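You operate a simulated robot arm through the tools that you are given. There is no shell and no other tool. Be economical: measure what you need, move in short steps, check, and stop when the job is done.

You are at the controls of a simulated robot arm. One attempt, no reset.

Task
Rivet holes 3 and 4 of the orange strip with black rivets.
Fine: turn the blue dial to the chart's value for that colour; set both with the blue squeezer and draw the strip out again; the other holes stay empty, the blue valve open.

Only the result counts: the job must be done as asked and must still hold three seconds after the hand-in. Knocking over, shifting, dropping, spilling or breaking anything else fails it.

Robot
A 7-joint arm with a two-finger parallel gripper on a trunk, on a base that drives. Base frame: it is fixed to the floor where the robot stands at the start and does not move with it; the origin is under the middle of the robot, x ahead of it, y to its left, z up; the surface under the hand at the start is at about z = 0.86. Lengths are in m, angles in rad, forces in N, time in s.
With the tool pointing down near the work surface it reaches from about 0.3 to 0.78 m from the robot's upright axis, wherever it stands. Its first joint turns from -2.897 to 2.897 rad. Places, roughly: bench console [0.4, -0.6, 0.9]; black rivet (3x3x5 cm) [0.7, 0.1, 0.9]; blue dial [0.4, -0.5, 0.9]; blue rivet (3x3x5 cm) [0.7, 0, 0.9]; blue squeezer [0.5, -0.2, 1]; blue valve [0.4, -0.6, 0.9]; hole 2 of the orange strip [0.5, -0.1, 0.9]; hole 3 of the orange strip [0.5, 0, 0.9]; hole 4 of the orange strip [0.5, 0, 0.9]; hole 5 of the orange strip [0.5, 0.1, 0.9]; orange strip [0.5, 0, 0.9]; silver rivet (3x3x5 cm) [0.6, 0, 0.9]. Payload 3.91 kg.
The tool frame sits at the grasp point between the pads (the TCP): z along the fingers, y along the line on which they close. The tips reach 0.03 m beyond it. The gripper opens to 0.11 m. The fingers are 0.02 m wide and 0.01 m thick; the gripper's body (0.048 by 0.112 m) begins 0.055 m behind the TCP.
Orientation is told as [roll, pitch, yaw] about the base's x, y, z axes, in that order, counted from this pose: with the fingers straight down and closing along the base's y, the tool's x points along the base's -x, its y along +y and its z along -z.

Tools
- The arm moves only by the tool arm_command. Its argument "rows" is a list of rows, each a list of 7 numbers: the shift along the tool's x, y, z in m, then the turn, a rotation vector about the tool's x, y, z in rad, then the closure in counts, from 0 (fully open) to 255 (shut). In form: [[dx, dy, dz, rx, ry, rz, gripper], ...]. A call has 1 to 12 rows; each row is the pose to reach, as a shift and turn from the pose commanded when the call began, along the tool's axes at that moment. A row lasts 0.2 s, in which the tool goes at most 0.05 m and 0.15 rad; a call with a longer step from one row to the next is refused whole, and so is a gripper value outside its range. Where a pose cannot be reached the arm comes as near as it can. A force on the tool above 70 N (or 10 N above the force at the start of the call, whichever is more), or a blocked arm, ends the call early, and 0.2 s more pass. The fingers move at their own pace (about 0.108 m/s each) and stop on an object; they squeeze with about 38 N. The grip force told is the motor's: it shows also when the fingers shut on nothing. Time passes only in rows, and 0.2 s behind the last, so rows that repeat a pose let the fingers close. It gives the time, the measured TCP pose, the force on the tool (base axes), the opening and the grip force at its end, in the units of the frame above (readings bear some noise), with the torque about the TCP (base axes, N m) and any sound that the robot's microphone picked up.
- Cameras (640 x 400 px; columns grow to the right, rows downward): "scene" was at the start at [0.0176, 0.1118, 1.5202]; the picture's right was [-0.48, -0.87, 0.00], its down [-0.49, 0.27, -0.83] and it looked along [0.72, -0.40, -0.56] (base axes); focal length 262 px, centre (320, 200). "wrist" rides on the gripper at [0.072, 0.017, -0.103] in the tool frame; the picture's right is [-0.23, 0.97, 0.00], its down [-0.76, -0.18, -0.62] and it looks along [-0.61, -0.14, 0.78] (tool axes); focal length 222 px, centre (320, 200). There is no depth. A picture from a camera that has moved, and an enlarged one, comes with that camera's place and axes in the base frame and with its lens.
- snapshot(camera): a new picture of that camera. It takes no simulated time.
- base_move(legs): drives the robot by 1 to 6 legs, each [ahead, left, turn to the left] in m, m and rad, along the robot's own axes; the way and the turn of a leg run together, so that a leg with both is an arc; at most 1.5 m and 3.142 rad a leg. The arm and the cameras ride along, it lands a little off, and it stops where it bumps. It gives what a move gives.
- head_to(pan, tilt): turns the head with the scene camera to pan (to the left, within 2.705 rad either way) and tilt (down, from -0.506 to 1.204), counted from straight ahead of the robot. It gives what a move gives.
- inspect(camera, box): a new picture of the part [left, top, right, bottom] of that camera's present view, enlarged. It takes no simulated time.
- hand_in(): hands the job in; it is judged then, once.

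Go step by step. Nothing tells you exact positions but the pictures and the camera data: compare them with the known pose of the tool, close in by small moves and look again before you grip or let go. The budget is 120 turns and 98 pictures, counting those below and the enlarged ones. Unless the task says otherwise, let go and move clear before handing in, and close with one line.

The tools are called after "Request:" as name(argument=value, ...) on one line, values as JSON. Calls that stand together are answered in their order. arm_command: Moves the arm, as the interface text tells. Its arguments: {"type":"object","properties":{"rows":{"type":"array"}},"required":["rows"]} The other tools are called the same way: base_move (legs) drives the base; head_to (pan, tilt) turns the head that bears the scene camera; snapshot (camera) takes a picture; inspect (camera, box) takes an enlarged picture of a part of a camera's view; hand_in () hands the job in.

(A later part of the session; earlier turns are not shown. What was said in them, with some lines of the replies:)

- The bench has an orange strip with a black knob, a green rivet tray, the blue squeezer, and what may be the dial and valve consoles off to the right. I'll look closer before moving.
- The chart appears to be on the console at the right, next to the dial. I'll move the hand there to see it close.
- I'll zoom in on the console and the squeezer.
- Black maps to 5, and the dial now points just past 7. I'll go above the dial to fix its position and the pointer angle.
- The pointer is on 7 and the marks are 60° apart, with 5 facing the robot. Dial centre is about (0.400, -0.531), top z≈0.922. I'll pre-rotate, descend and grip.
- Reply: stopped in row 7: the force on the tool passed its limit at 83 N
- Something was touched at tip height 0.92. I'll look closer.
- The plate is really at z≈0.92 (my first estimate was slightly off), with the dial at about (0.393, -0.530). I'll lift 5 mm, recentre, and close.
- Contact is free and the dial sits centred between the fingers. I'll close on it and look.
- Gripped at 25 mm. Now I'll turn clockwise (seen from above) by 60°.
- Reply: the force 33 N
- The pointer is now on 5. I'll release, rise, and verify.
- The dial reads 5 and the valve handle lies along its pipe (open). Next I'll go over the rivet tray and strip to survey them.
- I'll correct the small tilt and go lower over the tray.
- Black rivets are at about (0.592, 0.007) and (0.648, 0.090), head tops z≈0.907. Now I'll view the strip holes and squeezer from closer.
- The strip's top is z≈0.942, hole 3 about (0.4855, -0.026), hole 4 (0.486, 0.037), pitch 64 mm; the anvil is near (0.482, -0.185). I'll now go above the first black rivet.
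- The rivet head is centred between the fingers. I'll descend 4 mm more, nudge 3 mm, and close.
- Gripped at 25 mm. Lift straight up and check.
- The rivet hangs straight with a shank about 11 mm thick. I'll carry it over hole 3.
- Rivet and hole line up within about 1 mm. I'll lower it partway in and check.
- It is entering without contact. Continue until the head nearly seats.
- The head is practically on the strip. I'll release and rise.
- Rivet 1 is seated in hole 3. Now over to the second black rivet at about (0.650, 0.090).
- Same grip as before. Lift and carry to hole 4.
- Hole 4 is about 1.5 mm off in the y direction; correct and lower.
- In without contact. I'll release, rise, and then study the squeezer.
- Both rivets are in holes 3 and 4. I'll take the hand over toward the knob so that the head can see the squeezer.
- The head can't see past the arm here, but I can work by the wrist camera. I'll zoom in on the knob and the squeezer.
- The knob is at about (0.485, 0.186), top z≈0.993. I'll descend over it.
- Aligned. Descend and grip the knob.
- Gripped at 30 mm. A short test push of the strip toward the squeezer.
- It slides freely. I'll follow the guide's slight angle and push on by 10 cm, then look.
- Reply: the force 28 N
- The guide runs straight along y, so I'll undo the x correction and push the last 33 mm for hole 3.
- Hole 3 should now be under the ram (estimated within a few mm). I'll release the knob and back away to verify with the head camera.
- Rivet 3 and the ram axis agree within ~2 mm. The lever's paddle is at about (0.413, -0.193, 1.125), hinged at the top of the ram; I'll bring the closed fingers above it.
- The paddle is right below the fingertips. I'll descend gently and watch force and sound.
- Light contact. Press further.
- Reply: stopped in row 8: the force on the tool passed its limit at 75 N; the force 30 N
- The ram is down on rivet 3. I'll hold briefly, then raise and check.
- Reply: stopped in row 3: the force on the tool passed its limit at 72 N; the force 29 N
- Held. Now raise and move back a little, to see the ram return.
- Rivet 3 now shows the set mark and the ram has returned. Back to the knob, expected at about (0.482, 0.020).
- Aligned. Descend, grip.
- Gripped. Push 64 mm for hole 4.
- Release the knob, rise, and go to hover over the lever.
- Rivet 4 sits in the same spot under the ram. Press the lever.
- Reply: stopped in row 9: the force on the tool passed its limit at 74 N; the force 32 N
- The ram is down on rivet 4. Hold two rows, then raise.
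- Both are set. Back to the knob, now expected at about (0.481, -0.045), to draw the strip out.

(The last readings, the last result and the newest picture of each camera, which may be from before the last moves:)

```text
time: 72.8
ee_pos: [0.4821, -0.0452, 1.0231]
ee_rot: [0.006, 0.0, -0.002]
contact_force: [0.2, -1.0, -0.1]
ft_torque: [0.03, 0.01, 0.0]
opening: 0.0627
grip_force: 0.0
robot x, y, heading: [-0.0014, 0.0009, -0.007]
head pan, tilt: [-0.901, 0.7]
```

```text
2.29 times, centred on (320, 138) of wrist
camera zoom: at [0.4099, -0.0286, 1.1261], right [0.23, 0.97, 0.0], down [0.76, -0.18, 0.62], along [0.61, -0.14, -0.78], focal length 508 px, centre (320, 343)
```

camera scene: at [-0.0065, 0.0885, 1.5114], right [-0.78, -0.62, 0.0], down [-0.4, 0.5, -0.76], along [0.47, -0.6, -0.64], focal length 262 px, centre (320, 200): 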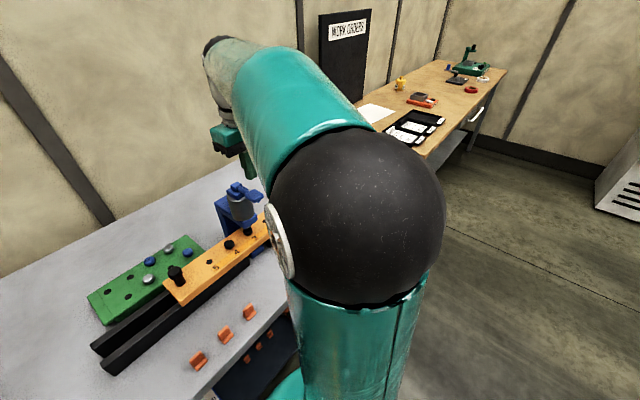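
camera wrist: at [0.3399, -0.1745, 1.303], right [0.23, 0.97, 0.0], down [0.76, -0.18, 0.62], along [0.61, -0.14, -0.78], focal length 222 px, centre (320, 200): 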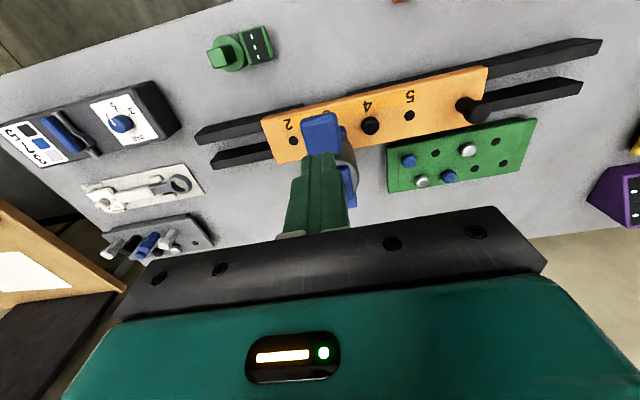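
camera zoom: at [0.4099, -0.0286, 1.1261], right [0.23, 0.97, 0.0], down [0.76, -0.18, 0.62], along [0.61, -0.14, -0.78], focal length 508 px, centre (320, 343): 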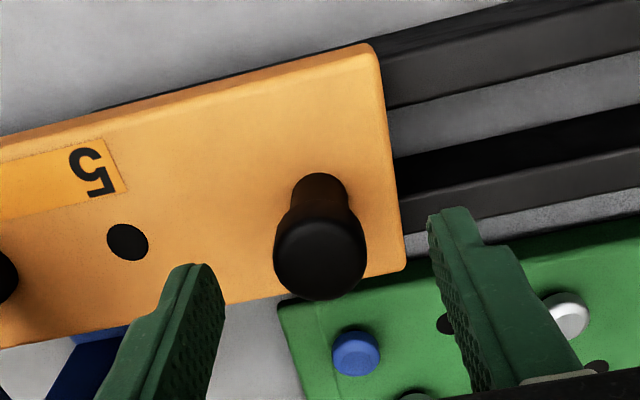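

Grip, then draw.

Request:
arm_command(rows=[[0, 0, 0.02, 0.006, 0, 0, 110], [0, 0, 0.043, 0.006, 0, 0, 110], [0, 0, 0.043, 0.006, 0, 0, 180], [0, 0, 0.043, 0.006, 0, 0, 255], [0, 0, 0.043, 0.006, 0, 0, 255]])

Request:
arm_command(rows=[[0, 0.015, 0, 0, 0, 0, 255], [0, 0.035, 0, 0, 0, 0, 255], [0, 0.055, 0, 0, 0, 0, 255], [-0.0005, 0.075, 0, 0, 0, 0, 255], [-0.0005, 0.095, 0, 0, 0, 0, 255], [-0.001, 0.115, 0, 0, 0, 0, 255], [-0.001, 0.135, 0, 0, 0, 0, 255], [-0.001, 0.155, 0, 0, 0, 0, 255], [-0.001, 0.175, 0, 0, 0, 0, 255], [-0.0015, 0.195, 0, 0, 0, 0, 255], [-0.0015, 0.21, 0, 0, 0, 0, 255]])

Request:
snapshot(camera="wrist")

```text
time: 74.0
ee_pos: [0.4804, -0.0451, 0.9796]
ee_rot: [0.0, 0.0, -0.004]
contact_force: [-5.0, -5.7, 2.3]
ft_torque: [-0.11, -0.78, -0.16]
opening: 0.0297
grip_force: 45.3
robot x, y, heading: [-0.0, 0.0022, -0.002]
head pan, tilt: [-0.901, 0.7]
```

```text
time: 76.4
ee_pos: [0.4816, 0.1649, 0.9794]
ee_rot: [0.001, 0.001, -0.002]
contact_force: [-6.0, 0.3, 13.1]
ft_torque: [-0.32, -0.45, -0.13]
opening: 0.0297
grip_force: 45.3
robot x, y, heading: [-0.0005, 0.0019, -0.004]
head pan, tilt: [-0.901, 0.7]
```

```text
25 pictures are left
camera wrist: at [0.4099, 0.184, 1.0835], right [0.23, 0.97, 0.0], down [0.76, -0.18, 0.62], along [0.61, -0.14, -0.78], focal length 222 px, centre (320, 200)
```

wrist: 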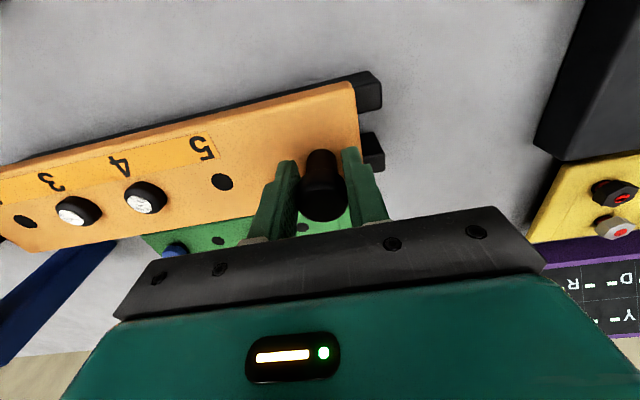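

Draw the last 17.5 mm to the starting position, release, and rise.

Request:
arm_command(rows=[[0, 0.01, 0, 0, 0, 0, 255], [0, 0.0175, 0, 0, 0, 0, 255], [0, 0.0175, 0, 0, 0, 0, 255], [0, 0.0175, 0, 0, 0, 0, 180], [0, 0.0175, 0, 0, 0, 0, 110], [0, 0.0175, 0, 0, 0, 0, 110], [0, 0.0175, -0.03, 0, 0, 0, 110], [0, 0.0175, -0.07, 0, 0, 0, 110], [0, 0.0175, -0.115, 0, 0, 0, 110], [0.03, 0.0175, -0.15, 0, 0, 0, 110], [0.05, 0.0175, -0.19, 0, 0, 0, 110]])

Request:
snapshot(camera="wrist")

```text
time: 78.8
ee_pos: [0.4307, 0.1833, 1.1699]
ee_rot: [-0.001, 0.002, -0.001]
contact_force: [0.1, 0.3, 0.4]
ft_torque: [0.02, -0.03, 0.01]
opening: 0.0627
grip_force: 0.1
robot x, y, heading: [0.0016, 0.0001, 0.001]
head pan, tilt: [-0.901, 0.7]
```

```text
24 pictures are left
camera wrist: at [0.3594, 0.2008, 1.2739], right [0.23, 0.97, 0.0], down [0.76, -0.18, 0.62], along [0.61, -0.14, -0.78], focal length 222 px, centre (320, 200)
```

wrist: 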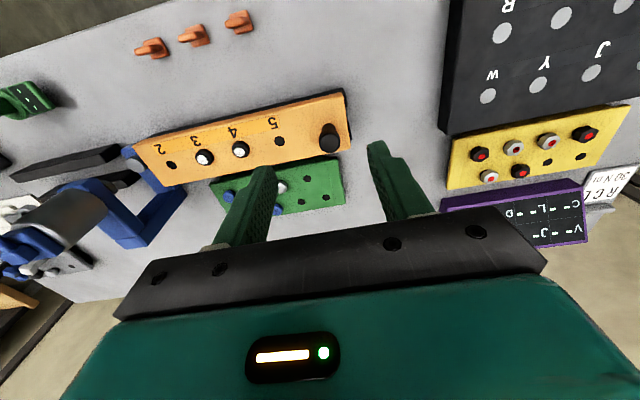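

Request:
inspect(camera="wrist", box=[120, 80, 360, 230])

```text
2.67 times, centred on (240, 155) of wrist
camera zoom: at [0.3594, 0.2008, 1.2739], right [0.23, 0.97, 0.0], down [0.76, -0.18, 0.62], along [0.61, -0.14, -0.78], focal length 592 px, centre (533, 320)
```

zoom: 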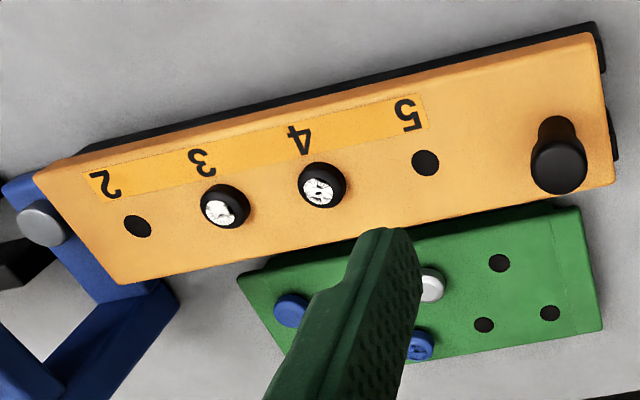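

Both black rivets are set, holes 2 and 5 are empty, and the strip is back out. The dial was left on 5 with the valve open, and the hand is clear, so I'm handing in.

Request:
hand_in()

```text
The job is handed in.
```

Holes 3 and 4 of the orange strip are riveted with black rivets, set by the blue squeezer at dial value 5; the strip is drawn out again, holes 2 and 5 are empty, and I left the blue valve open.
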